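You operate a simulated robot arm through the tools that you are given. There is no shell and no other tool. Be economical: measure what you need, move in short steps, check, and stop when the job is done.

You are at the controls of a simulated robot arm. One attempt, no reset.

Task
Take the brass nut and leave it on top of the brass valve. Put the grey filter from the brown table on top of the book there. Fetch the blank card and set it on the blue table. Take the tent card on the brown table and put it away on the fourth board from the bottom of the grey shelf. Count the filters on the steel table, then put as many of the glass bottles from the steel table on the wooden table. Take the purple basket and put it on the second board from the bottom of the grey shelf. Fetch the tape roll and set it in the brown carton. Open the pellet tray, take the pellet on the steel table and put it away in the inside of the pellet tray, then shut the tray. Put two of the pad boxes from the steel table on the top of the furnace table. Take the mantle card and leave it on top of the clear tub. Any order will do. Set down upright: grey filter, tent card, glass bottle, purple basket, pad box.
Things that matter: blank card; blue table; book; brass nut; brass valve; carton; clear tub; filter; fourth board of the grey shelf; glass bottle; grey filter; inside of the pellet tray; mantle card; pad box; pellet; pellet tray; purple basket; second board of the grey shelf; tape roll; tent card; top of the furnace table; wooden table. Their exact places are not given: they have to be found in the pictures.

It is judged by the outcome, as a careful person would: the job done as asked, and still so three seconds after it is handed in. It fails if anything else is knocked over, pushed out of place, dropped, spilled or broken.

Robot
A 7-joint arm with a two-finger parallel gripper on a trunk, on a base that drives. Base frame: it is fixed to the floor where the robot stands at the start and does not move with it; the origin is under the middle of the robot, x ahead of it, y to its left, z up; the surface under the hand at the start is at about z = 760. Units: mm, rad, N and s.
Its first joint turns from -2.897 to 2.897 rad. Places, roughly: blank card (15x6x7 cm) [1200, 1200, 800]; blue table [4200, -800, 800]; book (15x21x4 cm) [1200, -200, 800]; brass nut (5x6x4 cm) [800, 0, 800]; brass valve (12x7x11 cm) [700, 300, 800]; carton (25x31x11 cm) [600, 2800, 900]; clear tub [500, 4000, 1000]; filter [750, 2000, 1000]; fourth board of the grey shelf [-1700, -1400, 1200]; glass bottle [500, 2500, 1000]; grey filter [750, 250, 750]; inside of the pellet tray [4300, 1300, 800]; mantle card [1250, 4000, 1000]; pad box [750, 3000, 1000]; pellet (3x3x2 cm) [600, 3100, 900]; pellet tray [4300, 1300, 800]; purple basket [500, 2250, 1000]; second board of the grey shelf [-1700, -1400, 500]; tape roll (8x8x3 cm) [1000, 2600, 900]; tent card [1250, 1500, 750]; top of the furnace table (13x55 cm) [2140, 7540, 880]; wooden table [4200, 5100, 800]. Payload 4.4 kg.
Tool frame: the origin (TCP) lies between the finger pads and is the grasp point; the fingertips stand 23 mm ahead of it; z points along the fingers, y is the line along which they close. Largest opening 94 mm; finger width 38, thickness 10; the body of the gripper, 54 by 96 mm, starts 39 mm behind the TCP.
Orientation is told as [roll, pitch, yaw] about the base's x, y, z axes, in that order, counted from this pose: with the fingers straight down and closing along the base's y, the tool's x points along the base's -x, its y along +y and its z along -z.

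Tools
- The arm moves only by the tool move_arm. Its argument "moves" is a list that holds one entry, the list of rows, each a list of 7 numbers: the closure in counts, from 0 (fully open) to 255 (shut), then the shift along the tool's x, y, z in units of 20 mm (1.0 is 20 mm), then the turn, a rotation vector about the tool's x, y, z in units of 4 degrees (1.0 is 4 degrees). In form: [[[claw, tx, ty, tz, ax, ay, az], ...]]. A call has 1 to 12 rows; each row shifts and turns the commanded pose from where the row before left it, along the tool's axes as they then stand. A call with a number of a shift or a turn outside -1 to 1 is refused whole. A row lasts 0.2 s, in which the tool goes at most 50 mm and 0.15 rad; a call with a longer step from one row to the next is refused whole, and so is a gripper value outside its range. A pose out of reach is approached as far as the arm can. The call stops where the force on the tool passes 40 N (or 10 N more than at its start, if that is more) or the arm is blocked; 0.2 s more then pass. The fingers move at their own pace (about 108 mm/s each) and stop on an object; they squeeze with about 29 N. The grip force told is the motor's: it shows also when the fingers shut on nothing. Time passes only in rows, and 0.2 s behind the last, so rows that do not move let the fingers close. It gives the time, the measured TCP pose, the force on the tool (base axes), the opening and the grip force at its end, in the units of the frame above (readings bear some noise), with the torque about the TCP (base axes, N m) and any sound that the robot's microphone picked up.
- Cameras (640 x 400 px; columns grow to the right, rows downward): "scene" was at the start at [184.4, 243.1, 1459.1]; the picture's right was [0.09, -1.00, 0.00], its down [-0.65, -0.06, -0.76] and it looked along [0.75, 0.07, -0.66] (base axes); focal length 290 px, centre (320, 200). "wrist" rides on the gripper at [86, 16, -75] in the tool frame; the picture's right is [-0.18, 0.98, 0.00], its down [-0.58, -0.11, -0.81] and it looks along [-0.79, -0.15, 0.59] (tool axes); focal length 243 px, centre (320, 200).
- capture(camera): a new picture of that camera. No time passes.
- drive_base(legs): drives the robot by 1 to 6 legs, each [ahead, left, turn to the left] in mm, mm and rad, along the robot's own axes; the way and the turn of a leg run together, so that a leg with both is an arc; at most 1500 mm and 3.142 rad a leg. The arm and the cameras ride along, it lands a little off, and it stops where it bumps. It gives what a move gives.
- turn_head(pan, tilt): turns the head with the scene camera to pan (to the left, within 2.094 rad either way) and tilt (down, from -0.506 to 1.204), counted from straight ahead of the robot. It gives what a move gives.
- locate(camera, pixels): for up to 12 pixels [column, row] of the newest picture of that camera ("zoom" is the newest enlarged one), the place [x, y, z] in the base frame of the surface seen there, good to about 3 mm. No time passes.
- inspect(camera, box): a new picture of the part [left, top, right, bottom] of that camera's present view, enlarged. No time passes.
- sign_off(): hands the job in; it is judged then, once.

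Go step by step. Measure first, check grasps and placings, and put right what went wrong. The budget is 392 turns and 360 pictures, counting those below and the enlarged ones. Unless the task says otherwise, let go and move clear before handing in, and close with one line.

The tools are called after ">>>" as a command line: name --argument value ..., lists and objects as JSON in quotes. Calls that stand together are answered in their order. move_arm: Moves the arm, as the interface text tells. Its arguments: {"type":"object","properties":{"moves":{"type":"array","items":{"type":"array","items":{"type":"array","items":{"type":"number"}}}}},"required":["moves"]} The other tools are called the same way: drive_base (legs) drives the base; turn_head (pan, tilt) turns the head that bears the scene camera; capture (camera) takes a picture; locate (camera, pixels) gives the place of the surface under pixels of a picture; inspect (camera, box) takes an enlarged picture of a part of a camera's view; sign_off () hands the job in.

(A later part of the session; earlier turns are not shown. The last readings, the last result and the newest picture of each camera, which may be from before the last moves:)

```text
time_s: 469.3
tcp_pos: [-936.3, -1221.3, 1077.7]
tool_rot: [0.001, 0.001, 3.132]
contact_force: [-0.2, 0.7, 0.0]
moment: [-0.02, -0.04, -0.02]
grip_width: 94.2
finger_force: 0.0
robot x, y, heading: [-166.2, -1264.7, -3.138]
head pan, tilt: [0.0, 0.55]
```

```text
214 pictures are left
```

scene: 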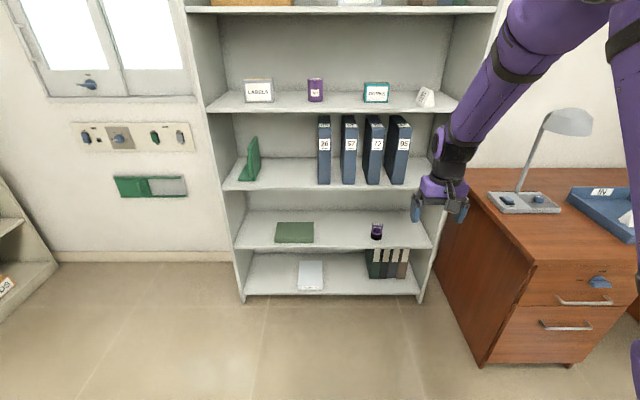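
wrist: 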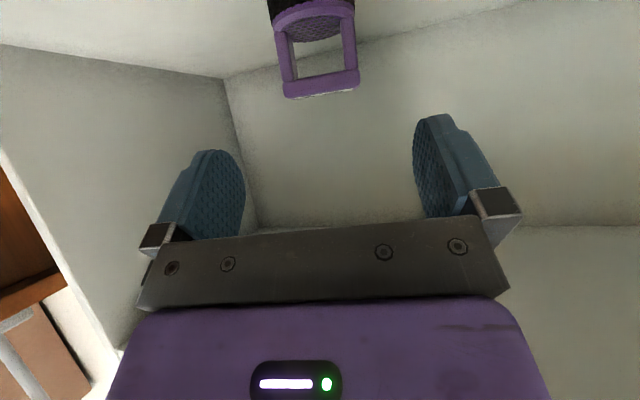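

Basket stands on the second board. Now go round to the far side, keeping heading −x.

>>> drive_base --legs '[[-1300, 0, 0], [-1230, 0, 0], [0, -1450, 0], [0, -1450, 0], [0, -700, 0]]'

>>> turn_head --pan 0.0 --tilt 0.55

>>> capture --camera "scene"

```text
time_s: 498.7
tcp_pos: [1612.1, 2351.1, 1078.1]
tool_rot: [0.001, 0.002, -3.139]
contact_force: [-0.4, 0.0, 0.2]
moment: [0.01, 0.01, 0.0]
grip_width: 94.0
finger_force: 0.2
robot x, y, heading: [2383.8, 2313.1, -3.13]
head pan, tilt: [0.0, 0.55]
```

```text
time_s: 499.3
tcp_pos: [1613.2, 2351.1, 1077.9]
tool_rot: [0.001, 0.001, -3.141]
contact_force: [-0.5, -0.4, 0.0]
moment: [-0.04, 0.03, 0.01]
grip_width: 94.2
finger_force: 0.0
robot x, y, heading: [2389.2, 2317.8, -3.129]
head pan, tilt: [0.0, 0.55]
```

```text
213 pictures are left
```

scene: 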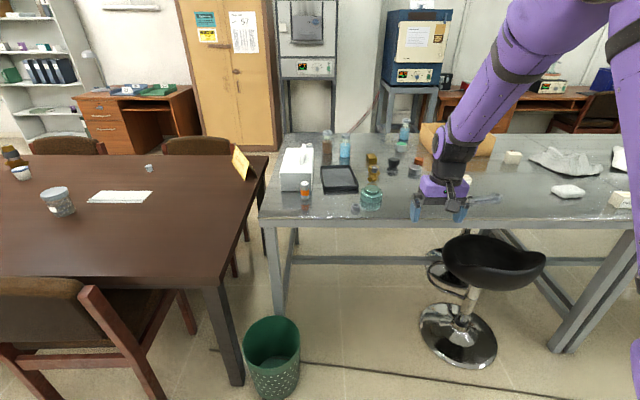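

From the far side: a stool at (470,300) and the waste basket (270,355). Enlarge the table for filter counting.

>>> inspect --camera "scene" --box '[250, 105, 450, 230]'

>>> inspect --camera "scene" --box '[420, 105, 640, 240]'

>>> locate --camera "scene" --pixels '[[495, 245], [470, 240], [540, 255], [495, 360], [420, 325], [300, 225], [560, 225], [270, 325], [300, 335], [305, 185], [346, 140], [327, 140]]'

```text
3.20 times, centred on (350, 168) of scene
```

zoom: 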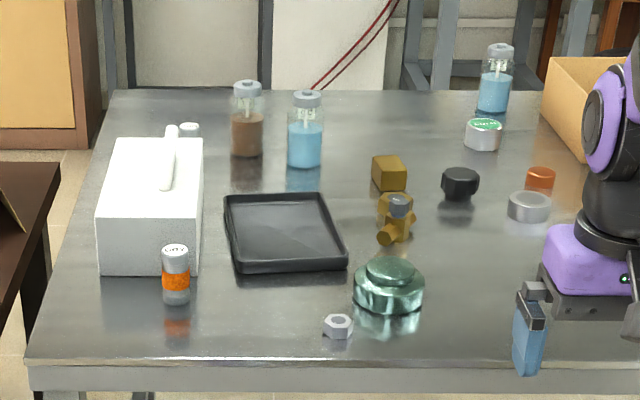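

```text
2.91 times, centred on (530, 172) of scene
```

zoom: 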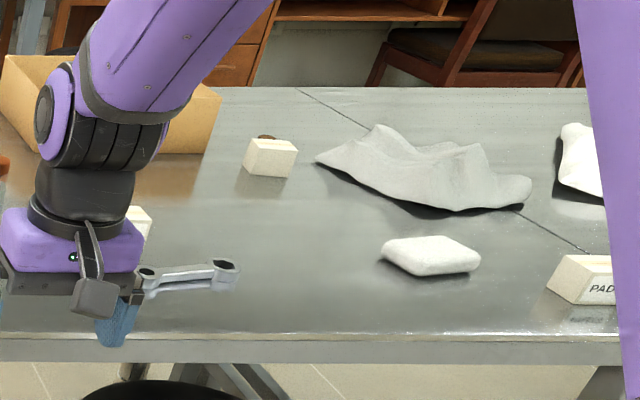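

```text
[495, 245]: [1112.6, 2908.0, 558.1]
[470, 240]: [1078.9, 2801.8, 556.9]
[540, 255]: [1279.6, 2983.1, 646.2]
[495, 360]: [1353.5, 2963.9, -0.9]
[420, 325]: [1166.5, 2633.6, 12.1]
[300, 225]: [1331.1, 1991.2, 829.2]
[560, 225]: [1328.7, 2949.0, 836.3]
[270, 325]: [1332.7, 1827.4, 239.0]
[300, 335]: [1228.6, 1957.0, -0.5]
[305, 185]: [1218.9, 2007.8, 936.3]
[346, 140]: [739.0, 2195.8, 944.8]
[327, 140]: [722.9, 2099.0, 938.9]
```

Two filters (DRY vials) in total, so two bottles. The bottle at (723,2099) is near the reach limit; drive to ≈(1695,2265) and use a slight tilt.

>>> drive_base --legs '[[400, 40, -0.01], [285, 10, 0]]'

>>> turn_head --pan 0.2 --tilt 0.8

>>> capture --camera "scene"

```text
time_s: 503.0
tcp_pos: [1012.2, 2307.5, 1078.6]
tool_rot: [0.001, 0.001, 3.136]
contact_force: [0.9, 0.2, 0.6]
moment: [0.02, 0.0, 0.01]
grip_width: 94.0
finger_force: 0.1
robot x, y, heading: [1786.8, 2264.2, -3.14]
head pan, tilt: [0.0, 0.55]
stopped in leg 2: the robot was blocked; the commanded pose is now the measured one
```

```text
time_s: 503.7
tcp_pos: [1011.1, 2307.2, 1078.2]
tool_rot: [0.002, 0.0, 3.136]
contact_force: [-0.1, 0.7, 0.8]
moment: [-0.02, 0.0, -0.01]
grip_width: 94.1
finger_force: 0.1
robot x, y, heading: [1785.4, 2262.2, -3.139]
head pan, tilt: [0.201, 0.799]
```

```text
210 pictures are left
```

scene: 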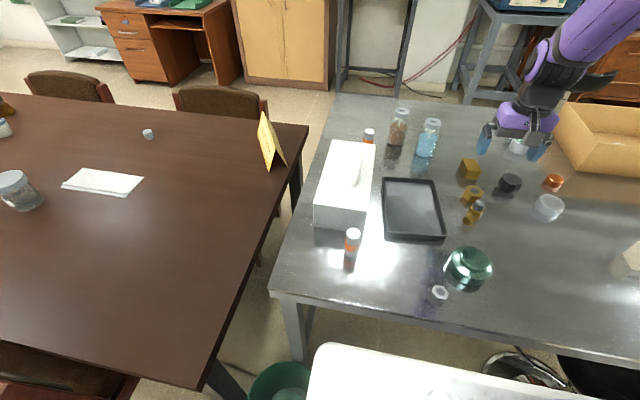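

Blocked at x=1786. See what was touched: waste basket (280,385) or stool base (520,370).

>>> turn_head --pan 0.2 --tilt 1.15

>>> capture --camera "scene"

>>> locate --camera "scene" --pixels '[[250, 230], [225, 270], [290, 215], [315, 230], [470, 225], [500, 225], [330, 200], [450, 190], [520, 240], [255, 260]]'

```text
time_s: 504.6
tcp_pos: [1010.6, 2308.1, 1078.7]
tool_rot: [-0.001, 0.002, 3.135]
contact_force: [-0.7, 0.9, -1.1]
moment: [0.0, 0.0, -0.02]
grip_width: 94.1
finger_force: 0.1
robot x, y, heading: [1788.7, 2261.2, -3.138]
head pan, tilt: [0.201, 1.15]
```

```text
209 pictures are left
```

scene: 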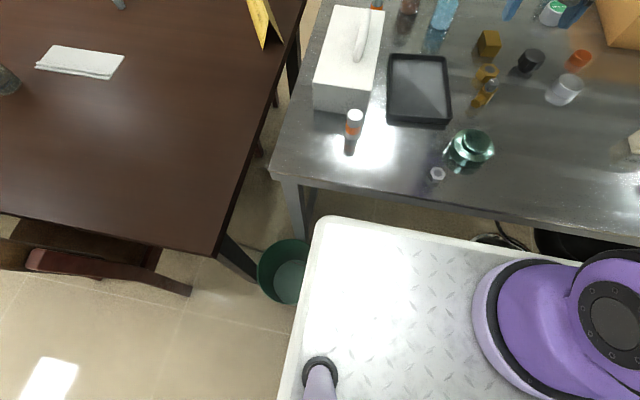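

```text
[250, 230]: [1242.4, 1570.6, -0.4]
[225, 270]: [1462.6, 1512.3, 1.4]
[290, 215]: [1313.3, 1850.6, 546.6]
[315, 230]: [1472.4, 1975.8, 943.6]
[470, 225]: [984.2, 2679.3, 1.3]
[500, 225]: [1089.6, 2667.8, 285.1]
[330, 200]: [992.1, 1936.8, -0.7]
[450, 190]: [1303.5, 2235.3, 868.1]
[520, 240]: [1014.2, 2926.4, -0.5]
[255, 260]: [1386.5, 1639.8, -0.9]
```

>>> locate --camera "scene" --pixels '[[259, 270], [285, 241], [300, 255], [288, 275], [280, 298], [265, 290], [500, 237], [485, 238], [540, 250]]'

```text
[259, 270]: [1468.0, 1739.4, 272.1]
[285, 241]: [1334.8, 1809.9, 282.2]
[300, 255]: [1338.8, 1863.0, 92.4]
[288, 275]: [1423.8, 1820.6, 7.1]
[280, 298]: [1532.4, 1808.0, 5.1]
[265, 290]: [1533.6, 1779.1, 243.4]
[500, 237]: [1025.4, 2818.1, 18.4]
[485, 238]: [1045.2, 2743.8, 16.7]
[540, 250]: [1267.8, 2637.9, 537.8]
```

It was the waste basket (rim reaches y≈1995), not moved. Back off, shift 60 to +y, and go in.

>>> drive_base --legs '[[-60, 0, 0], [0, -62, 0], [148, 0, 0]]'

>>> turn_head --pan 0.2 --tilt 0.8

>>> capture --camera "scene"

```text
time_s: 507.1
tcp_pos: [918.7, 2370.1, 1078.7]
tool_rot: [-0.001, 0.002, 3.135]
contact_force: [0.8, 0.2, 0.2]
moment: [0.03, 0.02, 0.01]
grip_width: 94.0
finger_force: 0.0
robot x, y, heading: [1692.4, 2325.3, -3.135]
head pan, tilt: [0.201, 1.15]
```

```text
time_s: 507.9
tcp_pos: [918.1, 2370.7, 1078.1]
tool_rot: [-0.001, 0.001, 3.133]
contact_force: [0.1, 0.7, 0.3]
moment: [0.02, 0.03, -0.01]
grip_width: 94.2
finger_force: 0.1
robot x, y, heading: [1689.5, 2323.9, -3.144]
head pan, tilt: [0.201, 0.799]
```

```text
208 pictures are left
```

scene: 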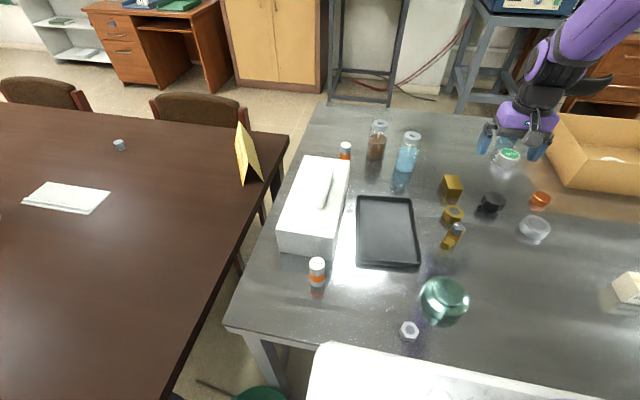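

Move above the "56" bottle at ≈(767,2190).

>>> move_arm --moves '[[[0, -0.6, 0.9, 0, 0, 0, 0], [0, -0.6, 0.9, 0, 0, 0, 0], [0, -0.6, 0.9, 0, 0, 0, 0], [0, -0.6, 0.9, 0, 0, 0, 0], [0, -0.6, 0.9, 0, 0, 0, 0], [0, -0.6, 0.9, 0, 0, 0, 0], [0, -0.6, 0.9, 0, 0, 0, 0], [0, -0.6, 0.9, 0, 0, 0, 0], [0, -0.6, 0.9, 0, 0, 0, 0], [0, -0.6, 0.9, 0, 0, 0, 0]]]'

>>> capture --camera "wrist"

```text
time_s: 510.1
tcp_pos: [798.0, 2194.1, 1075.8]
tool_rot: [-0.001, 0.001, 3.134]
contact_force: [-0.1, -0.1, 0.9]
moment: [0.01, 0.0, -0.02]
grip_width: 93.9
finger_force: 0.1
robot x, y, heading: [1691.3, 2323.2, -3.14]
head pan, tilt: [0.201, 0.799]
```

```text
207 pictures are left
```

wrist: 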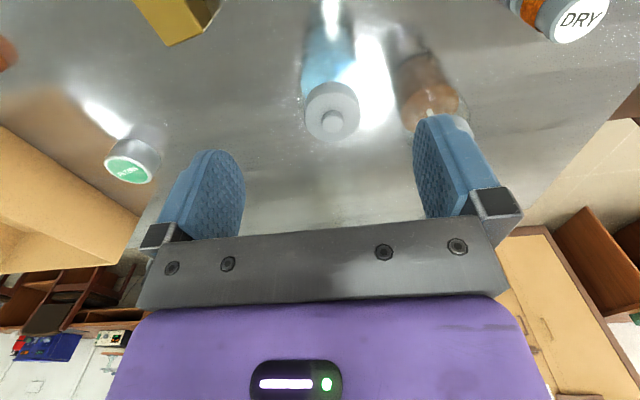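

>>> locate --camera "wrist" --pixels '[[331, 121], [305, 112], [357, 108], [331, 137], [331, 93], [440, 120], [462, 125]]'

```text
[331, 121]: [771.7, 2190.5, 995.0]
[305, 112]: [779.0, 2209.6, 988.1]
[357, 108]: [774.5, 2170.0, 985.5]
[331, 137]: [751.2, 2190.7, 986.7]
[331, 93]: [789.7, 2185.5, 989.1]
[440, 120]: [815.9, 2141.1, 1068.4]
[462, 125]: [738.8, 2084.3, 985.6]
```

Bottle centre (770.5,2189). Descend and grip.

>>> move_arm --moves '[[[0, -0.7, 0.13, 0, 0, 0, 0], [0, -0.68, 0.13, 0, 0, 0, 0], [0, 0, 0, 1, 0, 0, 0], [0, 0, 0, 1, 0, 0, 0], [0, 0, 0, 1, 0, 0, 0], [0, 0, 0, 1, 0, 0, 0], [0, 0, 0, 1, 0, 0, 0], [0, 0, 0, 0.6, 0, 0, 0], [255, 0, 0, 0, 0, 0, 0], [255, 0, 0, 0, 0, 0, 0], [255, 0, 0, 0, 0, 0, 0], [255, 0, 0, 0, 0, 0, 0]]]'

>>> move_arm --moves '[[[255, 0, 0, -0.2, 0, 0, 0], [255, 0, 0, -0.4, 0, 0, 0], [255, 0, 0, -0.7, 0, 0, 0], [255, 0, 0, -0.7, 0, 0, 0], [255, 0, 0, -0.7, 0, 0, 0], [255, 0, 0, -0.7, 0, 0, 0], [255, 0, 0, -0.7, 0, 0, 0], [255, 0, 0, -0.7, 0, 0, 0], [255, 0, 0, -0.7, 0, 0, 0], [255, 0, 0, -0.7, 0, 0, 0], [255, 0, 0, -0.7, 0, 0, 0]]]'

>>> capture --camera "scene"

```text
time_s: 512.7
tcp_pos: [769.5, 2188.1, 964.8]
tool_rot: [-0.002, 0.003, 3.132]
contact_force: [0.6, 1.0, 0.6]
moment: [0.02, -0.02, 0.03]
grip_width: 59.3
finger_force: 29.4
robot x, y, heading: [1695.8, 2319.5, -3.142]
head pan, tilt: [0.201, 0.799]
```

```text
time_s: 515.1
tcp_pos: [770.2, 2187.1, 1104.9]
tool_rot: [-0.001, 0.004, 3.133]
contact_force: [-0.1, 0.4, -2.9]
moment: [-0.04, 0.01, 0.04]
grip_width: 59.0
finger_force: 29.0
robot x, y, heading: [1691.1, 2325.1, -3.137]
head pan, tilt: [0.201, 0.799]
```

```text
206 pictures are left
```

scene: 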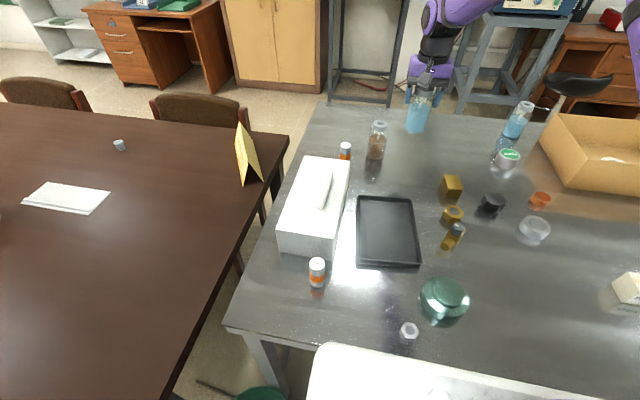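

Bottle carried at z≈1105. Back out and drive toward the wooden table.

>>> drive_base --legs '[[-650, 0, 0], [0, -1300, 0], [0, -1200, 0], [0, 0, -1.57]]'

>>> turn_head --pan -0.9 --tilt 0.35

>>> capture --camera "scene"

```text
time_s: 534.3
tcp_pos: [2171.3, 5736.1, 1104.8]
tool_rot: [0.0, 0.001, 1.586]
contact_force: [-0.1, -0.7, -3.6]
moment: [-0.04, 0.0, -0.02]
grip_width: 59.1
finger_force: 28.7
robot x, y, heading: [2334.0, 4815.2, 1.596]
head pan, tilt: [0.201, 0.799]
```

```text
time_s: 535.6
tcp_pos: [2170.8, 5735.9, 1105.2]
tool_rot: [0.001, 0.004, 1.586]
contact_force: [-0.2, 0.7, -2.4]
moment: [-0.02, -0.03, -0.02]
grip_width: 59.5
finger_force: 29.3
robot x, y, heading: [2328.8, 4814.2, 1.597]
head pan, tilt: [-0.901, 0.351]
```

```text
205 pictures are left
```

scene: 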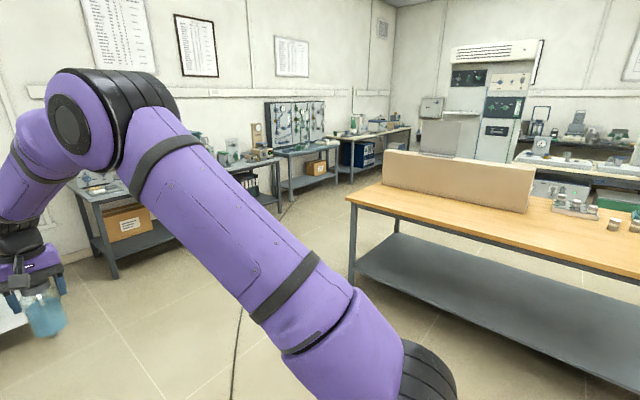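

Locate the wooden table's corners and clutter.

>>> locate --camera "scene" --pixels '[[350, 198], [500, 235], [620, 270], [430, 185], [480, 215], [560, 225], [575, 207], [355, 285], [612, 225], [530, 225]]'

```text
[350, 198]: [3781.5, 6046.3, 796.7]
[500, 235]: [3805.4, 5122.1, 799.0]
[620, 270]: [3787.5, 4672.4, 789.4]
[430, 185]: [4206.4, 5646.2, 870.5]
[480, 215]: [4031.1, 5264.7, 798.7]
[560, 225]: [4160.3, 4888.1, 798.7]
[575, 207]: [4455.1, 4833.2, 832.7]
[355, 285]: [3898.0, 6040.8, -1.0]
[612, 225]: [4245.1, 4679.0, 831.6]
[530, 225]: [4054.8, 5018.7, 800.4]
```

Wooden table: near edge x≈3780, top z≈799, free strip along it. Turn to face it and drive up.

>>> drive_base --legs '[[0, 0, -1.597], [670, 100, 0]]'

>>> turn_head --pan 0.1 --tilt 0.6

>>> capture --camera "scene"

>>> capture --camera "wrist"

```text
time_s: 543.3
tcp_pos: [3926.2, 5021.3, 1104.8]
tool_rot: [0.001, 0.002, -0.032]
contact_force: [-0.8, 0.5, -4.2]
moment: [0.03, 0.06, 0.0]
grip_width: 59.4
finger_force: 28.9
robot x, y, heading: [3000.0, 4904.0, -0.018]
head pan, tilt: [-0.901, 0.351]
```

```text
time_s: 544.5
tcp_pos: [3925.2, 5020.1, 1104.5]
tool_rot: [0.001, 0.001, -0.033]
contact_force: [-0.4, 0.1, -2.4]
moment: [0.01, 0.0, -0.03]
grip_width: 59.4
finger_force: 28.8
robot x, y, heading: [3000.8, 4904.5, -0.027]
head pan, tilt: [0.099, 0.6]
```

```text
204 pictures are left
```

scene: 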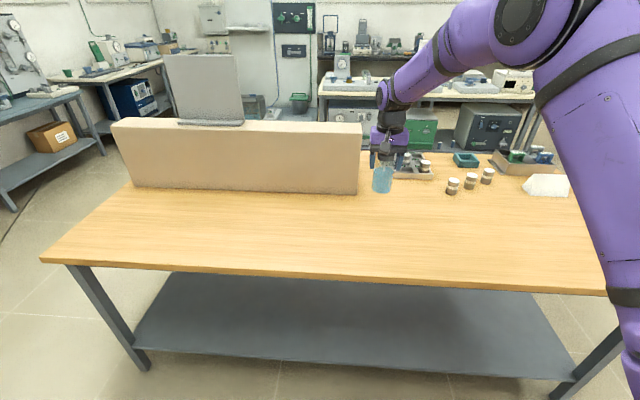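

```text
203 pictures are left
```

wrist: 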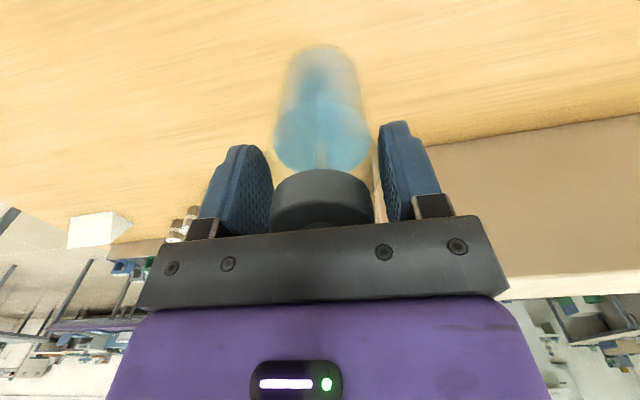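

Free spot below. Lower the bottle.

>>> move_arm --moves '[[[255, 0, 0, 0.5, 0, 0, 0], [255, 0, 0, 0.9, 0, 0, 0], [255, 0, 0, 1, 0, 0, 0], [255, 0, 0, 1, 0, 0, 0], [255, 0, 0, 1, 0, 0, 0], [255, 0, 0, 1, 0, 0, 0], [255, 0, 0, 1, 0, 0, 0], [255, 0, 0, 1, 0, 0, 0], [255, 0, 0, 1, 0, 0, 0], [255, 0, 0, 0.8, 0, 0, 0], [255, 0, 0, 0.6, 0, 0, 0], [255, 0, 0, 0.3, 0, 0, 0]]]'

>>> move_arm --moves '[[[255, 0, 0, 0.15, 0, 0, 0], [255, 0, 0, 0.1, 0, 0, 0]]]'

```text
time_s: 547.1
tcp_pos: [3925.4, 5019.4, 903.5]
tool_rot: [-0.001, 0.002, -0.034]
contact_force: [-0.3, -0.7, -3.6]
moment: [-0.03, 0.0, 0.01]
grip_width: 59.2
finger_force: 28.7
robot x, y, heading: [2999.4, 4905.5, -0.019]
head pan, tilt: [0.099, 0.6]
```

```text
time_s: 547.7
tcp_pos: [3925.9, 5021.0, 897.6]
tool_rot: [0.0, 0.003, -0.034]
contact_force: [-0.5, -0.1, -2.4]
moment: [0.03, 0.0, 0.01]
grip_width: 59.2
finger_force: 28.7
robot x, y, heading: [3003.4, 4903.0, -0.021]
head pan, tilt: [0.099, 0.6]
```

>>> move_arm --moves '[[[255, 0, 0, 0.1, 0, 0, 0], [255, 0, 0, 0.08, 0, 0, 0]]]'

```text
time_s: 548.3
tcp_pos: [3925.8, 5020.9, 894.2]
tool_rot: [0.0, 0.002, -0.033]
contact_force: [0.3, 0.1, 0.8]
moment: [0.05, 0.1, 0.03]
grip_width: 59.4
finger_force: 29.3
robot x, y, heading: [3003.1, 4902.8, -0.019]
head pan, tilt: [0.099, 0.6]
```

Touching. Release and rise.

>>> move_arm --moves '[[[130, 0, 0, 0, 0, 0, 0], [50, 0, 0, 0, 0, 0, 0], [0, 0, 0, 0, 0, 0, 0], [0, 0, 0, -0.5, 0, 0, 0], [0, 0, 0, -1, 0, 0, 0], [0, 0, 0, -1, 0, 0, 0], [0, 0, 0, -1, 0, 0, 0], [0, 0, 0, -1, 0, 0, 0], [0, 0, 0, -1, 0, 0, 0], [0, 0, 0, -1, 0, 0, 0], [0, 0, 0, -1, 0, 0, 0], [0, 0, 0, -1, 0, 0, 0]]]'

>>> capture --camera "scene"

```text
time_s: 550.9
tcp_pos: [3925.6, 5021.1, 1066.2]
tool_rot: [-0.001, 0.003, -0.032]
contact_force: [1.2, 0.4, 0.6]
moment: [0.0, -0.01, 0.0]
grip_width: 93.8
finger_force: 0.1
robot x, y, heading: [3001.4, 4904.7, -0.019]
head pan, tilt: [0.099, 0.6]
```

```text
202 pictures are left
```

scene: 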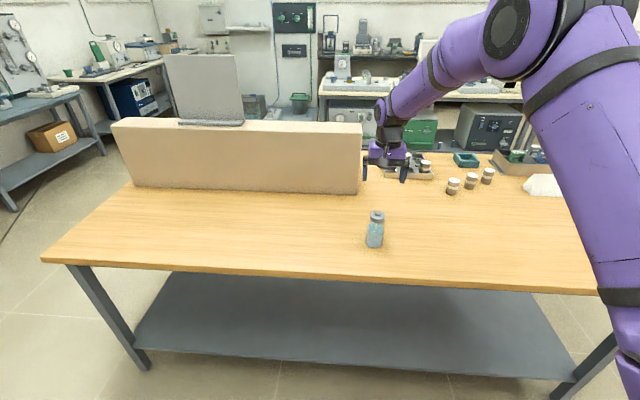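

First bottle is on the wooden table. Return for the second one.

>>> drive_base --legs '[[-620, 0, 0], [0, 0, 1.58], [0, 0, 1.58], [0, 1290, 0], [0, 1290, 0]]'

```text
time_s: 574.4
tcp_pos: [1482.5, 2170.9, 1065.4]
tool_rot: [0.0, 0.001, -3.138]
contact_force: [1.1, 0.8, 0.0]
moment: [-0.01, -0.01, 0.01]
grip_width: 93.8
finger_force: 0.0
robot x, y, heading: [2398.3, 2325.8, -3.125]
head pan, tilt: [0.099, 0.6]
```

>>> drive_base --legs '[[703, -8, -0.016]]'

>>> turn_head --pan 0.2 --tilt 0.8

>>> capture --camera "scene"

>>> capture --camera "wrist"

```text
time_s: 578.2
tcp_pos: [789.9, 2184.0, 1064.7]
tool_rot: [0.0, 0.001, 3.134]
contact_force: [-0.7, -0.3, -1.0]
moment: [-0.02, -0.02, 0.0]
grip_width: 94.0
finger_force: 0.1
robot x, y, heading: [1711.2, 2319.9, -3.142]
head pan, tilt: [0.099, 0.6]
```

```text
time_s: 578.9
tcp_pos: [790.6, 2183.9, 1065.4]
tool_rot: [-0.001, 0.002, 3.136]
contact_force: [0.4, -0.4, -0.3]
moment: [-0.03, 0.0, 0.03]
grip_width: 93.7
finger_force: 0.0
robot x, y, heading: [1711.8, 2324.9, -3.134]
head pan, tilt: [0.201, 0.799]
```

```text
201 pictures are left
```

scene: 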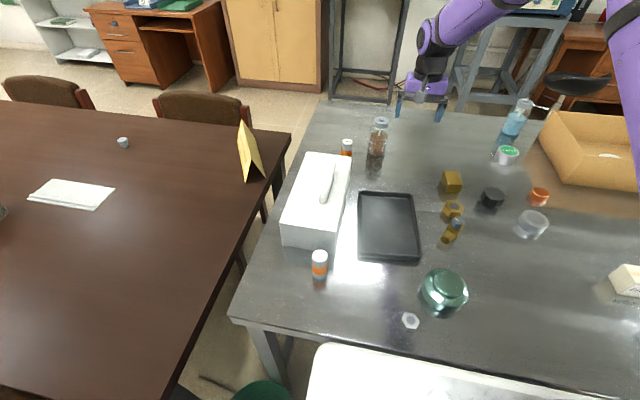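

```text
200 pictures are left
```

wrist: 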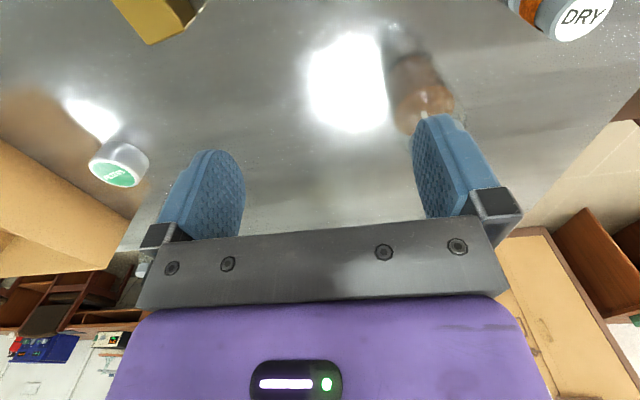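

Close the gap slightly, yaw toward the bottle and tilt 20°, then move above it.

>>> drive_base --legs '[[17, 0, 0]]'

>>> move_arm --moves '[[[0, 0, 0, 0, 0, 0, -0.8], [0, 0, 0, 0, 0, 0, -0.8], [0, 0, 0, 0, 0, 0, -0.8], [0, 0, 0, 0, 0, 0, -0.8], [0, 0, 0, 0, 0, -1, 0], [0, 0, 0, 0, 0, -1, 0], [0, 0, 0, 0, 0, -1, 0], [0, 0, 0, 0, 0, -1, 0], [0, 0, 0, 0, 0, -1, 0]]]'

>>> move_arm --moves '[[[0, -0.7, 0.9, 0.25, 0, 0, 0], [0, -0.7, 0.9, 0.25, 0, 0, 0], [0, -0.7, 0.9, 0.25, 0, 0, 0], [0, -0.7, 0.9, 0.25, 0, 0, 0]]]'

>>> capture --camera "wrist"

```text
time_s: 579.7
tcp_pos: [772.8, 2183.6, 1065.5]
tool_rot: [0.0, 0.001, 3.134]
contact_force: [0.8, 0.7, 0.8]
moment: [-0.01, 0.01, -0.01]
grip_width: 93.7
finger_force: 0.0
robot x, y, heading: [1691.2, 2320.3, -3.139]
head pan, tilt: [0.201, 0.799]
```

```text
time_s: 581.7
tcp_pos: [772.1, 2183.8, 1065.0]
tool_rot: [0.001, -0.347, -2.924]
contact_force: [0.7, -0.3, -0.2]
moment: [0.0, -0.02, -0.06]
grip_width: 94.3
finger_force: 0.0
robot x, y, heading: [1695.5, 2323.7, -3.137]
head pan, tilt: [0.201, 0.799]
```

```text
time_s: 582.7
tcp_pos: [729.2, 2100.6, 1064.9]
tool_rot: [0.0, -0.345, -2.927]
contact_force: [0.5, 0.0, -0.1]
moment: [0.01, -0.01, 0.02]
grip_width: 94.0
finger_force: 0.0
robot x, y, heading: [1699.0, 2323.3, -3.134]
head pan, tilt: [0.201, 0.799]
```

```text
199 pictures are left
```

wrist: 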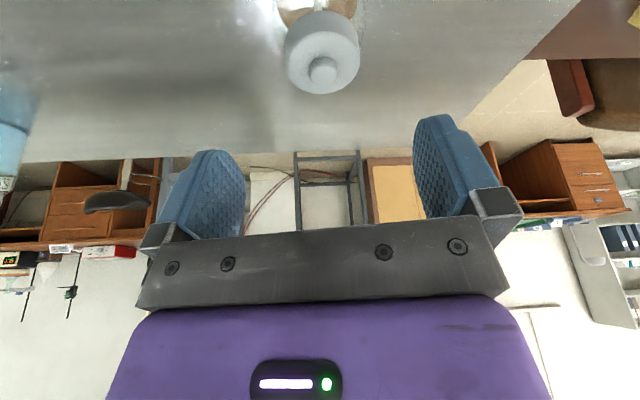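

>>> locate --camera "wrist" --pixels '[[322, 70], [287, 60], [358, 55], [322, 92], [322, 25]]'

```text
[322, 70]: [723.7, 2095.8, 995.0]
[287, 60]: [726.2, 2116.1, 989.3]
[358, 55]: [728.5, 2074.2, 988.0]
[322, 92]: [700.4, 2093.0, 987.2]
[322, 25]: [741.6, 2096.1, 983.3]
```

Bottle centre (721.5,2095). Descend vertically with the tilted tool and grip.

>>> move_arm --moves '[[[0, -0.41, 0.19, 0.15, 0, 0, 0], [0, 0.338, 0, 0.93, 0, 0, 0], [0, 0.338, 0, 0.93, 0, 0, 0], [0, 0.338, 0, 0.93, 0, 0, 0], [0, 0.338, 0, 0.93, 0, 0, 0], [0, 0.338, 0, 0.93, 0, 0, 0]]]'

>>> capture --camera "wrist"

```text
time_s: 584.1
tcp_pos: [723.4, 2096.8, 967.7]
tool_rot: [0.0, -0.347, -2.925]
contact_force: [0.1, 0.2, 0.7]
moment: [0.04, 0.01, -0.01]
grip_width: 94.2
finger_force: 0.0
robot x, y, heading: [1696.0, 2320.1, -3.138]
head pan, tilt: [0.201, 0.799]
```

```text
198 pictures are left
```

wrist: 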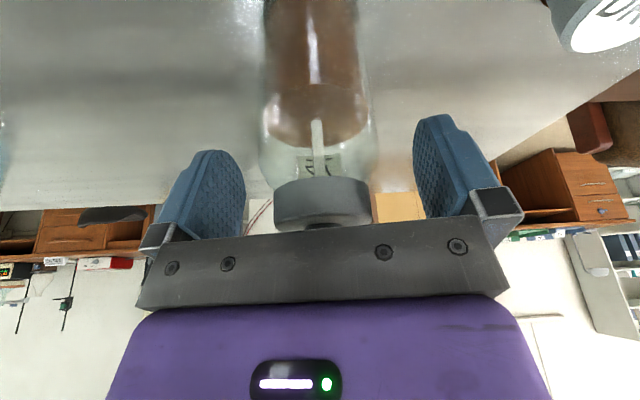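

Good. Close and lift.

>>> move_arm --moves '[[[255, 0, 0, 0, 0, 0, 0], [255, 0, 0, 0, 0, 0, 0], [255, 0, 0, 0, 0, 0, 0], [255, 0, 0, 0, 0, 0, 0], [255, -0.07, 0, -0.19, 0, 0, 0], [255, -0.14, 0, -0.38, 0, 0, 0], [255, -0.24, 0, -0.66, 0, 0, 0], [255, -0.24, 0, -0.66, 0, 0, 0], [255, -0.24, 0, -0.66, 0, 0, 0], [255, -0.24, 0, -0.66, 0, 0, 0], [255, -0.24, 0, -0.66, 0, 0, 0], [255, -0.24, 0, -0.66, 0, 0, 0]]]'

>>> move_arm --moves '[[[255, -0.24, 0, -0.66, 0, 0, 0], [255, -0.24, 0, -0.66, 0, 0, 0], [255, -0.24, 0, -0.66, 0, 0, 0]]]'

>>> capture --camera "scene"

```text
time_s: 586.7
tcp_pos: [722.4, 2091.8, 1063.3]
tool_rot: [0.0, -0.347, -2.926]
contact_force: [0.0, -0.8, -3.0]
moment: [-0.02, -0.03, -0.01]
grip_width: 59.5
finger_force: 29.1
robot x, y, heading: [1696.0, 2324.1, -3.138]
head pan, tilt: [0.201, 0.799]
```

```text
time_s: 587.5
tcp_pos: [722.2, 2093.9, 1104.7]
tool_rot: [0.001, -0.345, -2.926]
contact_force: [0.0, -0.1, -3.9]
moment: [0.01, -0.02, 0.0]
grip_width: 59.5
finger_force: 28.7
robot x, y, heading: [1696.6, 2321.9, -3.138]
head pan, tilt: [0.201, 0.799]
```

```text
197 pictures are left
```

scene: 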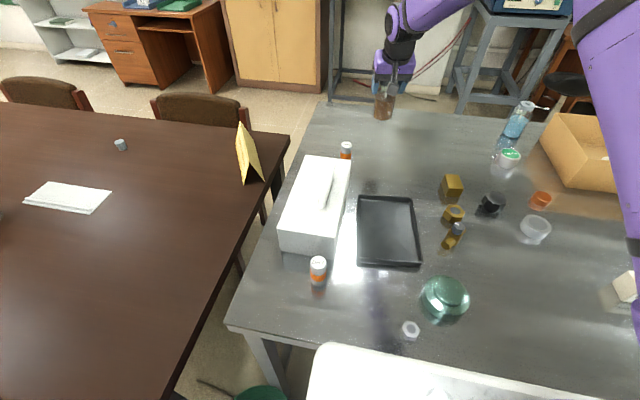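

Raise a little more, then drive to the wooden table again.

>>> move_arm --moves '[[[255, -0.24, 0, -0.66, 0, 0, 0], [255, -0.24, 0, -0.66, 0, 0, 0], [255, -0.24, 0, -0.66, 0, 0, 0], [255, -0.24, 0, -0.66, 0, 0, 0]]]'

>>> drive_base --legs '[[-650, -60, 0], [0, -1200, 0], [0, -1100, 0], [0, 0, -1.57], [0, 0, -1.57]]'

```text
time_s: 588.5
tcp_pos: [722.7, 2095.0, 1159.9]
tool_rot: [0.001, -0.346, -2.924]
contact_force: [-0.3, 0.6, -3.0]
moment: [0.03, -0.02, -0.01]
grip_width: 59.2
finger_force: 28.7
robot x, y, heading: [1699.6, 2326.1, -3.144]
head pan, tilt: [0.201, 0.799]
```

```text
time_s: 610.7
tcp_pos: [3296.5, 4897.6, 1161.1]
tool_rot: [-0.001, -0.349, 0.217]
contact_force: [0.0, 0.3, -2.3]
moment: [0.02, 0.01, 0.02]
grip_width: 59.0
finger_force: 29.3
robot x, y, heading: [2323.3, 4665.0, 0.006]
head pan, tilt: [0.201, 0.799]
```

Drive ahead so the bottle is at about (3920,4865).

>>> drive_base --legs '[[620, -40, 0]]'

>>> turn_head --pan 0.1 --tilt 0.6

>>> capture --camera "scene"

```text
time_s: 614.2
tcp_pos: [3909.9, 4860.2, 1161.2]
tool_rot: [0.0, -0.345, 0.217]
contact_force: [0.6, -0.6, -2.8]
moment: [-0.04, -0.01, -0.01]
grip_width: 59.2
finger_force: 29.4
robot x, y, heading: [2936.6, 4629.8, 0.008]
head pan, tilt: [0.201, 0.799]
```

```text
time_s: 614.9
tcp_pos: [3910.2, 4862.2, 1161.5]
tool_rot: [0.0, -0.346, 0.218]
contact_force: [0.0, 0.1, -3.1]
moment: [-0.01, 0.03, 0.0]
grip_width: 59.1
finger_force: 29.3
robot x, y, heading: [2937.5, 4629.1, 0.011]
head pan, tilt: [0.099, 0.6]
```

```text
196 pictures are left
```

scene: 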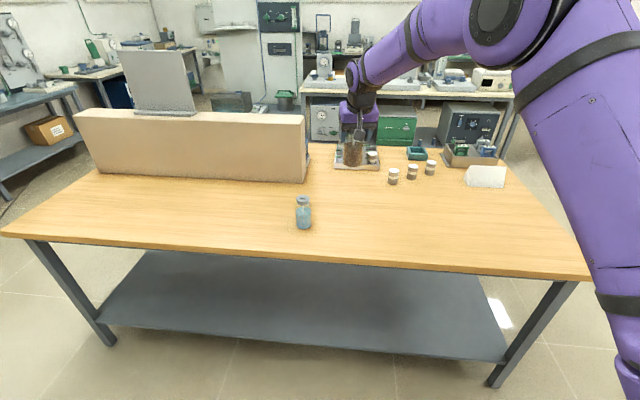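

Drive 70 closer and retract the arm by as much for easier reach, then lower.

>>> drive_base --legs '[[70, 0, 0]]'

>>> move_arm --moves '[[[255, 0.6, 0, -0.22, 0, 0, 0], [255, 0.85, 0, -0.31, 0, 0, 0], [255, 0.85, 0, -0.31, 0, 0, 0], [255, 0.85, 0, -0.31, 0, 0, 0], [255, 0.2, 0, 0.5, 0, 0, 0], [255, 0.34, 0, 0.94, 0, 0, 0], [255, 0.34, 0, 0.94, 0, 0, 0], [255, 0.34, 0, 0.94, 0, 0, 0], [255, 0.34, 0, 0.94, 0, 0, 0], [255, 0.34, 0, 0.94, 0, 0, 0], [255, 0.34, 0, 0.94, 0, 0, 0], [255, 0.34, 0, 0.94, 0, 0, 0]]]'

>>> move_arm --moves '[[[255, 0.34, 0, 0.94, 0, 0, 0], [255, 0.34, 0, 0.94, 0, 0, 0], [255, 0.34, 0, 0.94, 0, 0, 0], [255, 0.27, 0, 0.75, 0, 0, 0], [255, 0.17, 0, 0.47, 0, 0, 0], [255, 0.1, 0, 0.28, 0, 0, 0]]]'

>>> capture --camera "scene"

```text
time_s: 615.9
tcp_pos: [3981.5, 4859.0, 1161.6]
tool_rot: [0.001, -0.347, 0.217]
contact_force: [0.4, 0.2, -3.9]
moment: [0.0, 0.02, 0.02]
grip_width: 59.2
finger_force: 28.7
robot x, y, heading: [3010.5, 4628.7, 0.006]
head pan, tilt: [0.099, 0.6]
```

```text
time_s: 618.5
tcp_pos: [3915.1, 4846.0, 1008.9]
tool_rot: [0.001, -0.347, 0.216]
contact_force: [0.6, 0.5, -2.3]
moment: [-0.01, 0.0, 0.01]
grip_width: 58.9
finger_force: 29.5
robot x, y, heading: [3009.7, 4628.9, 0.009]
head pan, tilt: [0.099, 0.6]
```

```text
time_s: 619.9
tcp_pos: [3914.9, 4845.2, 918.8]
tool_rot: [0.002, -0.348, 0.217]
contact_force: [-0.2, -0.3, -3.3]
moment: [-0.02, 0.03, -0.03]
grip_width: 58.9
finger_force: 29.1
robot x, y, heading: [3008.8, 4628.7, 0.003]
head pan, tilt: [0.099, 0.6]
```

```text
195 pictures are left
```

scene: 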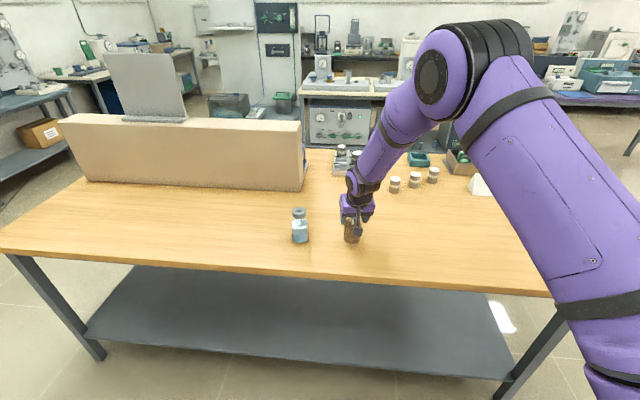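

>>> move_arm --moves '[[[255, 0.12, 0, 0.33, 0, 0, 0], [255, 0.1, 0, 0.28, 0, 0, 0], [255, 0.05, 0, 0.14, 0, 0, 0], [255, 0.03, 0, 0.08, 0, 0, 0]]]'

>>> move_arm --moves '[[[255, 0.03, 0, 0.08, 0, 0, 0], [255, 0.03, 0, 0.08, 0, 0, 0]]]'

```text
time_s: 620.9
tcp_pos: [3914.5, 4845.9, 902.3]
tool_rot: [-0.001, -0.347, 0.217]
contact_force: [0.3, -0.5, -3.3]
moment: [0.01, 0.04, -0.01]
grip_width: 59.1
finger_force: 28.5
robot x, y, heading: [3008.9, 4634.3, 0.005]
head pan, tilt: [0.099, 0.6]
```

```text
time_s: 621.5
tcp_pos: [3913.4, 4845.7, 898.9]
tool_rot: [0.0, -0.346, 0.217]
contact_force: [0.1, 0.8, -1.0]
moment: [-0.01, -0.04, -0.02]
grip_width: 59.1
finger_force: 28.8
robot x, y, heading: [3009.1, 4628.5, 0.006]
head pan, tilt: [0.099, 0.6]
```

>>> move_arm --moves '[[[255, 0.03, 0, 0.08, 0, 0, 0], [255, 0.02, 0, 0.05, 0, 0, 0]]]'

```text
time_s: 622.1
tcp_pos: [3914.4, 4844.4, 897.6]
tool_rot: [0.003, -0.349, 0.217]
contact_force: [-2.3, 0.8, 21.8]
moment: [0.02, -0.13, -0.02]
grip_width: 59.3
finger_force: 29.1
robot x, y, heading: [3009.5, 4630.4, 0.004]
head pan, tilt: [0.099, 0.6]
```

Contact. Release and rise vertically.

>>> move_arm --moves '[[[255, -0.02, 0, -0.05, 0, 0, 0], [130, 0, 0, 0, 0, 0, 0], [50, 0, 0, 0, 0, 0, 0], [0, 0, 0, 0, 0, 0, 0], [0, -0.17, 0, -0.47, 0, 0, 0], [0, -0.34, 0, -0.94, 0, 0, 0], [0, -0.34, 0, -0.94, 0, 0, 0], [0, -0.34, 0, -0.94, 0, 0, 0], [0, -0.34, 0, -0.94, 0, 0, 0], [0, -0.34, 0, -0.94, 0, 0, 0], [0, -0.34, 0, -0.94, 0, 0, 0], [0, -0.34, 0, -0.94, 0, 0, 0]]]'

>>> move_arm --moves '[[[0, 0, 0, 0, 0, 1, 0], [0, 0, 0, 0, 0, 1, 0], [0, 0, 0, 0, 0, 1, 0], [0, 0, 0, 0, 0, 1, 0], [0, 0, 0, 0, 0, 1, 0], [0, 0.5, 0, 0, 0, 0, 0.8], [0, 0.5, 0, 0, 0, 0, 0.8], [0, 0.5, 0, 0, 0, 0, 0.8], [0, 0.5, 0, 0, 0, 0, 0.7]]]'

>>> capture --camera "scene"

```text
time_s: 624.7
tcp_pos: [3913.8, 4845.6, 1045.8]
tool_rot: [0.001, -0.348, 0.215]
contact_force: [1.2, 0.3, 0.2]
moment: [-0.01, 0.05, -0.01]
grip_width: 94.1
finger_force: 0.1
robot x, y, heading: [3006.2, 4631.3, 0.003]
head pan, tilt: [0.099, 0.6]
```

```text
time_s: 626.7
tcp_pos: [3874.7, 4840.1, 1045.7]
tool_rot: [-0.001, 0.003, -0.003]
contact_force: [0.8, 1.1, 0.0]
moment: [0.01, -0.01, -0.03]
grip_width: 93.8
finger_force: 0.1
robot x, y, heading: [3006.6, 4633.6, 0.004]
head pan, tilt: [0.099, 0.6]
```

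```text
194 pictures are left
```

scene: 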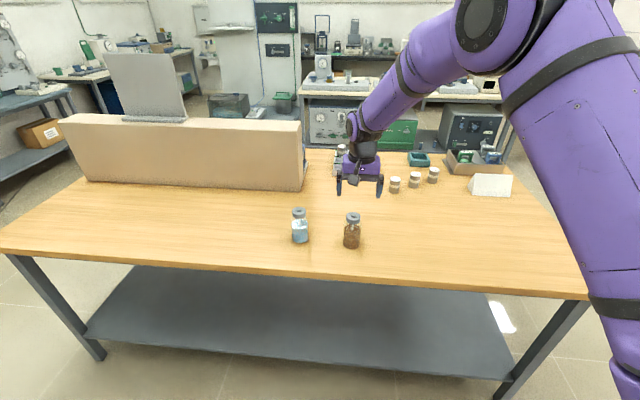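

Both bottles stand on the wooden table. Next the pellet: return to the steel table's far side at y≈3280.

>>> drive_base --legs '[[-600, 0, 0], [0, 0, 1.57], [0, 0, 1.57], [0, 1350, 0]]'

>>> turn_head --pan 0.0 --tilt 0.7

>>> capture --camera "scene"

```text
time_s: 644.1
tcp_pos: [1539.7, 3079.8, 1046.8]
tool_rot: [-0.001, 0.001, -3.132]
contact_force: [-0.3, 0.6, 0.1]
moment: [-0.02, 0.0, 0.01]
grip_width: 94.0
finger_force: 0.1
robot x, y, heading: [2402.7, 3295.2, -3.132]
head pan, tilt: [0.099, 0.6]
```

```text
time_s: 644.7
tcp_pos: [1539.6, 3080.5, 1046.4]
tool_rot: [-0.001, 0.003, -3.135]
contact_force: [-0.2, -0.2, -0.6]
moment: [0.02, 0.0, 0.01]
grip_width: 93.9
finger_force: 0.0
robot x, y, heading: [2402.8, 3297.7, -3.128]
head pan, tilt: [0.0, 0.7]
```

```text
193 pictures are left
```

scene: 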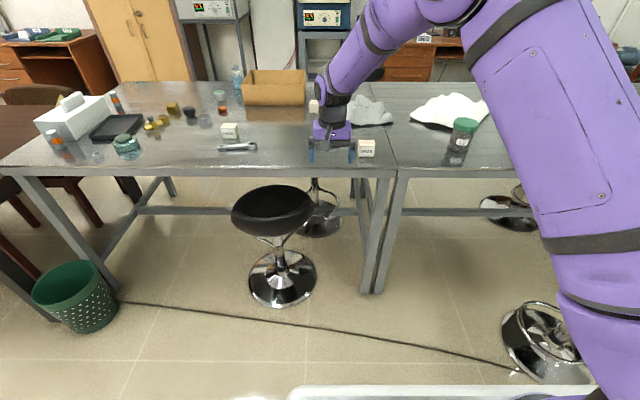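

>>> locate --camera "scene" --pixels '[[275, 235], [300, 215], [315, 270], [283, 300], [250, 280], [505, 345], [545, 375], [520, 310], [380, 285], [367, 150], [229, 130], [313, 103]]'

```text
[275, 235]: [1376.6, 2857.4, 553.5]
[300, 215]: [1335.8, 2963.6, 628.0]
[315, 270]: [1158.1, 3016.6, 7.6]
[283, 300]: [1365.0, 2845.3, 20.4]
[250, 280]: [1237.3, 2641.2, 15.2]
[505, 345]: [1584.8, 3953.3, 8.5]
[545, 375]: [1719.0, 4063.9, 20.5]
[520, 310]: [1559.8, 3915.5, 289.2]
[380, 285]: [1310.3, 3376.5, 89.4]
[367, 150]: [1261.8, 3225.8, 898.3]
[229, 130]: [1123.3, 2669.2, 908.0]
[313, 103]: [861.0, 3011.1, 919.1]
```

Drive in at y≈3342, x≈1692 (between the stools).

>>> drive_base --legs '[[0, -48, -0.01], [690, 0, 0]]'

>>> capture --camera "wrist"

>>> capture --camera "scene"

```text
time_s: 649.0
tcp_pos: [850.9, 3122.0, 1047.5]
tool_rot: [0.0, 0.002, -3.132]
contact_force: [-0.3, 0.8, -0.5]
moment: [-0.02, 0.0, 0.01]
grip_width: 94.0
finger_force: 0.1
robot x, y, heading: [1714.3, 3335.2, -3.127]
head pan, tilt: [0.0, 0.7]
```

```text
192 pictures are left
```

wrist: 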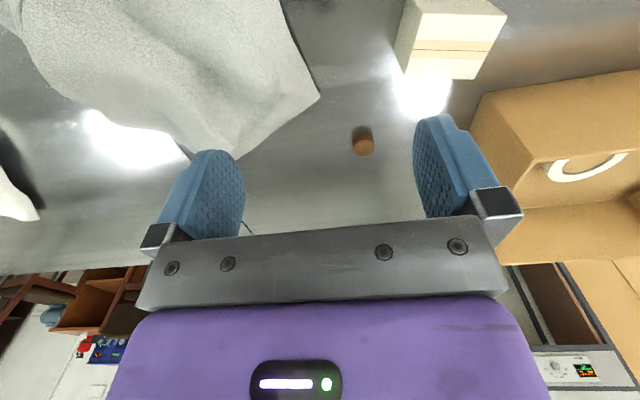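

```text
191 pictures are left
```

scene: 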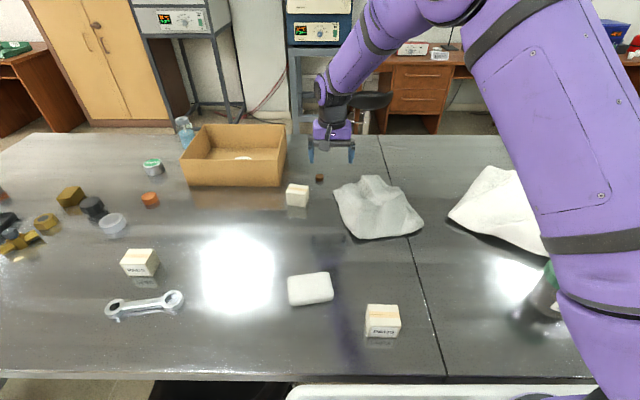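

>>> locate --camera "wrist" --pixels '[[363, 146], [352, 147], [375, 145], [363, 133], [363, 155], [318, 98], [440, 40], [420, 75]]'

>>> drive_base --legs '[[20, 0, 0]]'

>>> move_arm --moves '[[[0, 0, 0, 0, 0, 0, -0.85], [0, 0, 0, 0, 0, 0, -0.85], [0, 0, 0, 0, 0, 0, -0.85], [0, 0, 0, 0, 0, 0, -0.85], [0, 0, 0, 0, 0, -1, 0], [0, 0, 0, 0, 0, -1, 0], [0, 0, 0, 0, 0, -1, 0], [0, 0, 0, 0, 0, -1, 0], [0, 0, 0, 0, 0, -1, 0], [0, 0, 0, 0, 0, -0.5, 0]]]'

```text
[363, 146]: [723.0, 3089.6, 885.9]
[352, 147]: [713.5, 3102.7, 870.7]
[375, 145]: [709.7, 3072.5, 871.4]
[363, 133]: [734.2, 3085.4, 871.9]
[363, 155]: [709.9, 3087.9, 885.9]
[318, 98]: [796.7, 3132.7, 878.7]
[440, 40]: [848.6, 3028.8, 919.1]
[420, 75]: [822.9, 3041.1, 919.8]
```

```text
time_s: 649.8
tcp_pos: [830.6, 3120.0, 1045.4]
tool_rot: [-0.002, 0.003, -3.133]
contact_force: [-0.1, -0.4, -0.2]
moment: [0.0, 0.01, 0.0]
grip_width: 93.8
finger_force: 0.1
robot x, y, heading: [1694.7, 3338.5, -3.128]
head pan, tilt: [0.0, 0.7]
```

```text
time_s: 652.0
tcp_pos: [830.3, 3122.7, 1046.6]
tool_rot: [0.001, -0.383, -2.895]
contact_force: [-0.7, -1.0, 0.1]
moment: [0.01, 0.03, 0.02]
grip_width: 94.0
finger_force: 0.0
robot x, y, heading: [1696.2, 3338.8, -3.133]
head pan, tilt: [0.0, 0.7]
```

Pellet at (721,3088). Move over it, then check before descending.

>>> move_arm --moves '[[[92, -0.885, 0.058, 0.357, 0, 0, 0], [92, -0.885, 0.058, 0.357, 0, 0, 0], [92, -0.885, 0.058, 0.357, 0, 0, 0], [92, -0.885, 0.058, 0.357, 0, 0, 0], [92, -0.885, 0.058, 0.357, 0, 0, 0], [92, -0.885, 0.058, 0.357, 0, 0, 0], [92, 0.37, 0, 0.928, 0, 0, 0], [92, 0.37, 0, 0.928, 0, 0, 0], [92, 0.37, 0, 0.928, 0, 0, 0], [92, 0.37, 0, 0.928, 0, 0, 0]]]'

>>> capture --camera "wrist"

>>> inspect --camera "scene" --box '[240, 80, 440, 240]'

```text
time_s: 654.2
tcp_pos: [722.5, 3086.7, 966.7]
tool_rot: [0.0, -0.382, -2.895]
contact_force: [-0.5, -1.0, -0.1]
moment: [0.01, -0.02, 0.0]
grip_width: 60.2
finger_force: 0.1
robot x, y, heading: [1694.7, 3337.5, -3.125]
head pan, tilt: [0.0, 0.7]
```

```text
190 pictures are left
```

wrist: 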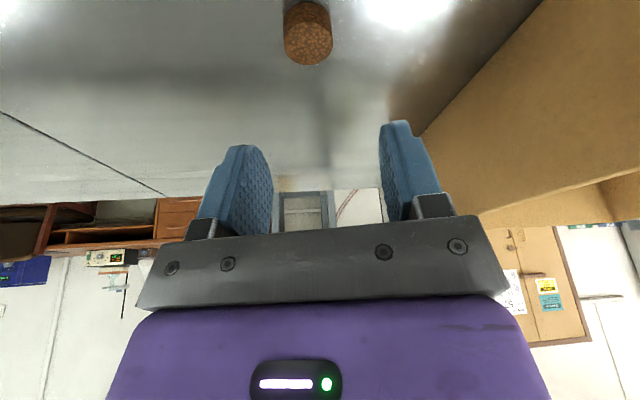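

```text
2.50 times, centred on (340, 160) of scene
```

zoom: 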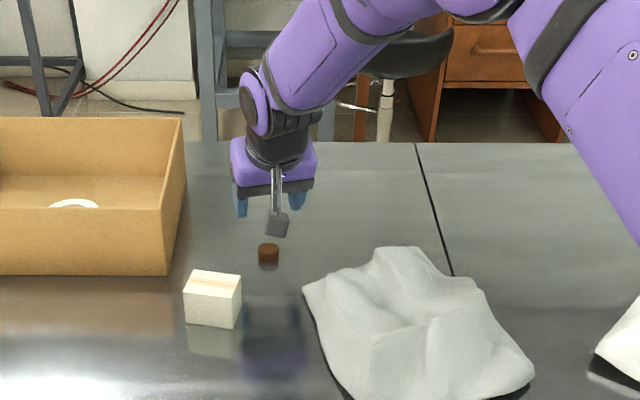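

>>> locate --camera "wrist" --pixels '[[307, 45], [285, 40], [331, 40], [307, 62], [307, 28]]'

```text
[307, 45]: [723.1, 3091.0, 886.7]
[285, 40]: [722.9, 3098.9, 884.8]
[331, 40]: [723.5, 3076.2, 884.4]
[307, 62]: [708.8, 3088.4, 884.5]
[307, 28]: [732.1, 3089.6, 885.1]
```

Aligned. Descend to z≈902 and grip.

>>> move_arm --moves '[[[92, 0.3, -0.09, 0.78, 0, 0, 0], [92, 0.3, 0, 0.75, 0, 0, 0], [92, 0.3, 0, 0.75, 0, 0, 0], [92, 0.2, 0, 0.5, 0, 0, 0], [92, 0.1, 0, 0.25, 0, 0, 0], [255, 0, 0, 0, 0, 0, 0], [255, 0, 0, 0, 0, 0, 0], [255, 0, 0, 0, 0, 0, 0], [255, 0, 0, 0, 0, 0, 0]]]'

>>> capture --camera "wrist"

```text
time_s: 656.2
tcp_pos: [721.8, 3088.3, 900.9]
tool_rot: [0.0, -0.383, -2.896]
contact_force: [0.5, -0.6, 0.2]
moment: [-0.01, 0.03, 0.02]
grip_width: 24.2
finger_force: 28.7
robot x, y, heading: [1695.8, 3337.6, -3.128]
head pan, tilt: [0.0, 0.7]
```

```text
188 pictures are left
```

wrist: 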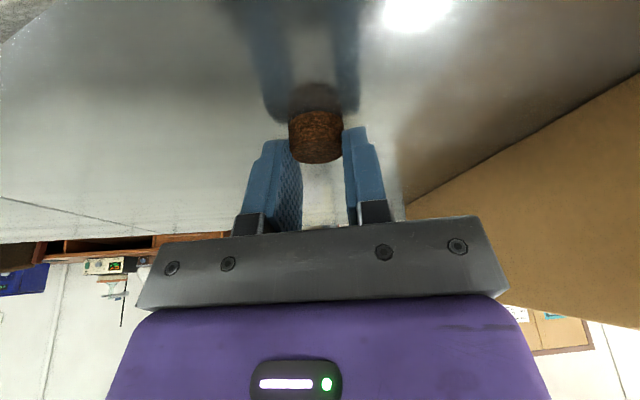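

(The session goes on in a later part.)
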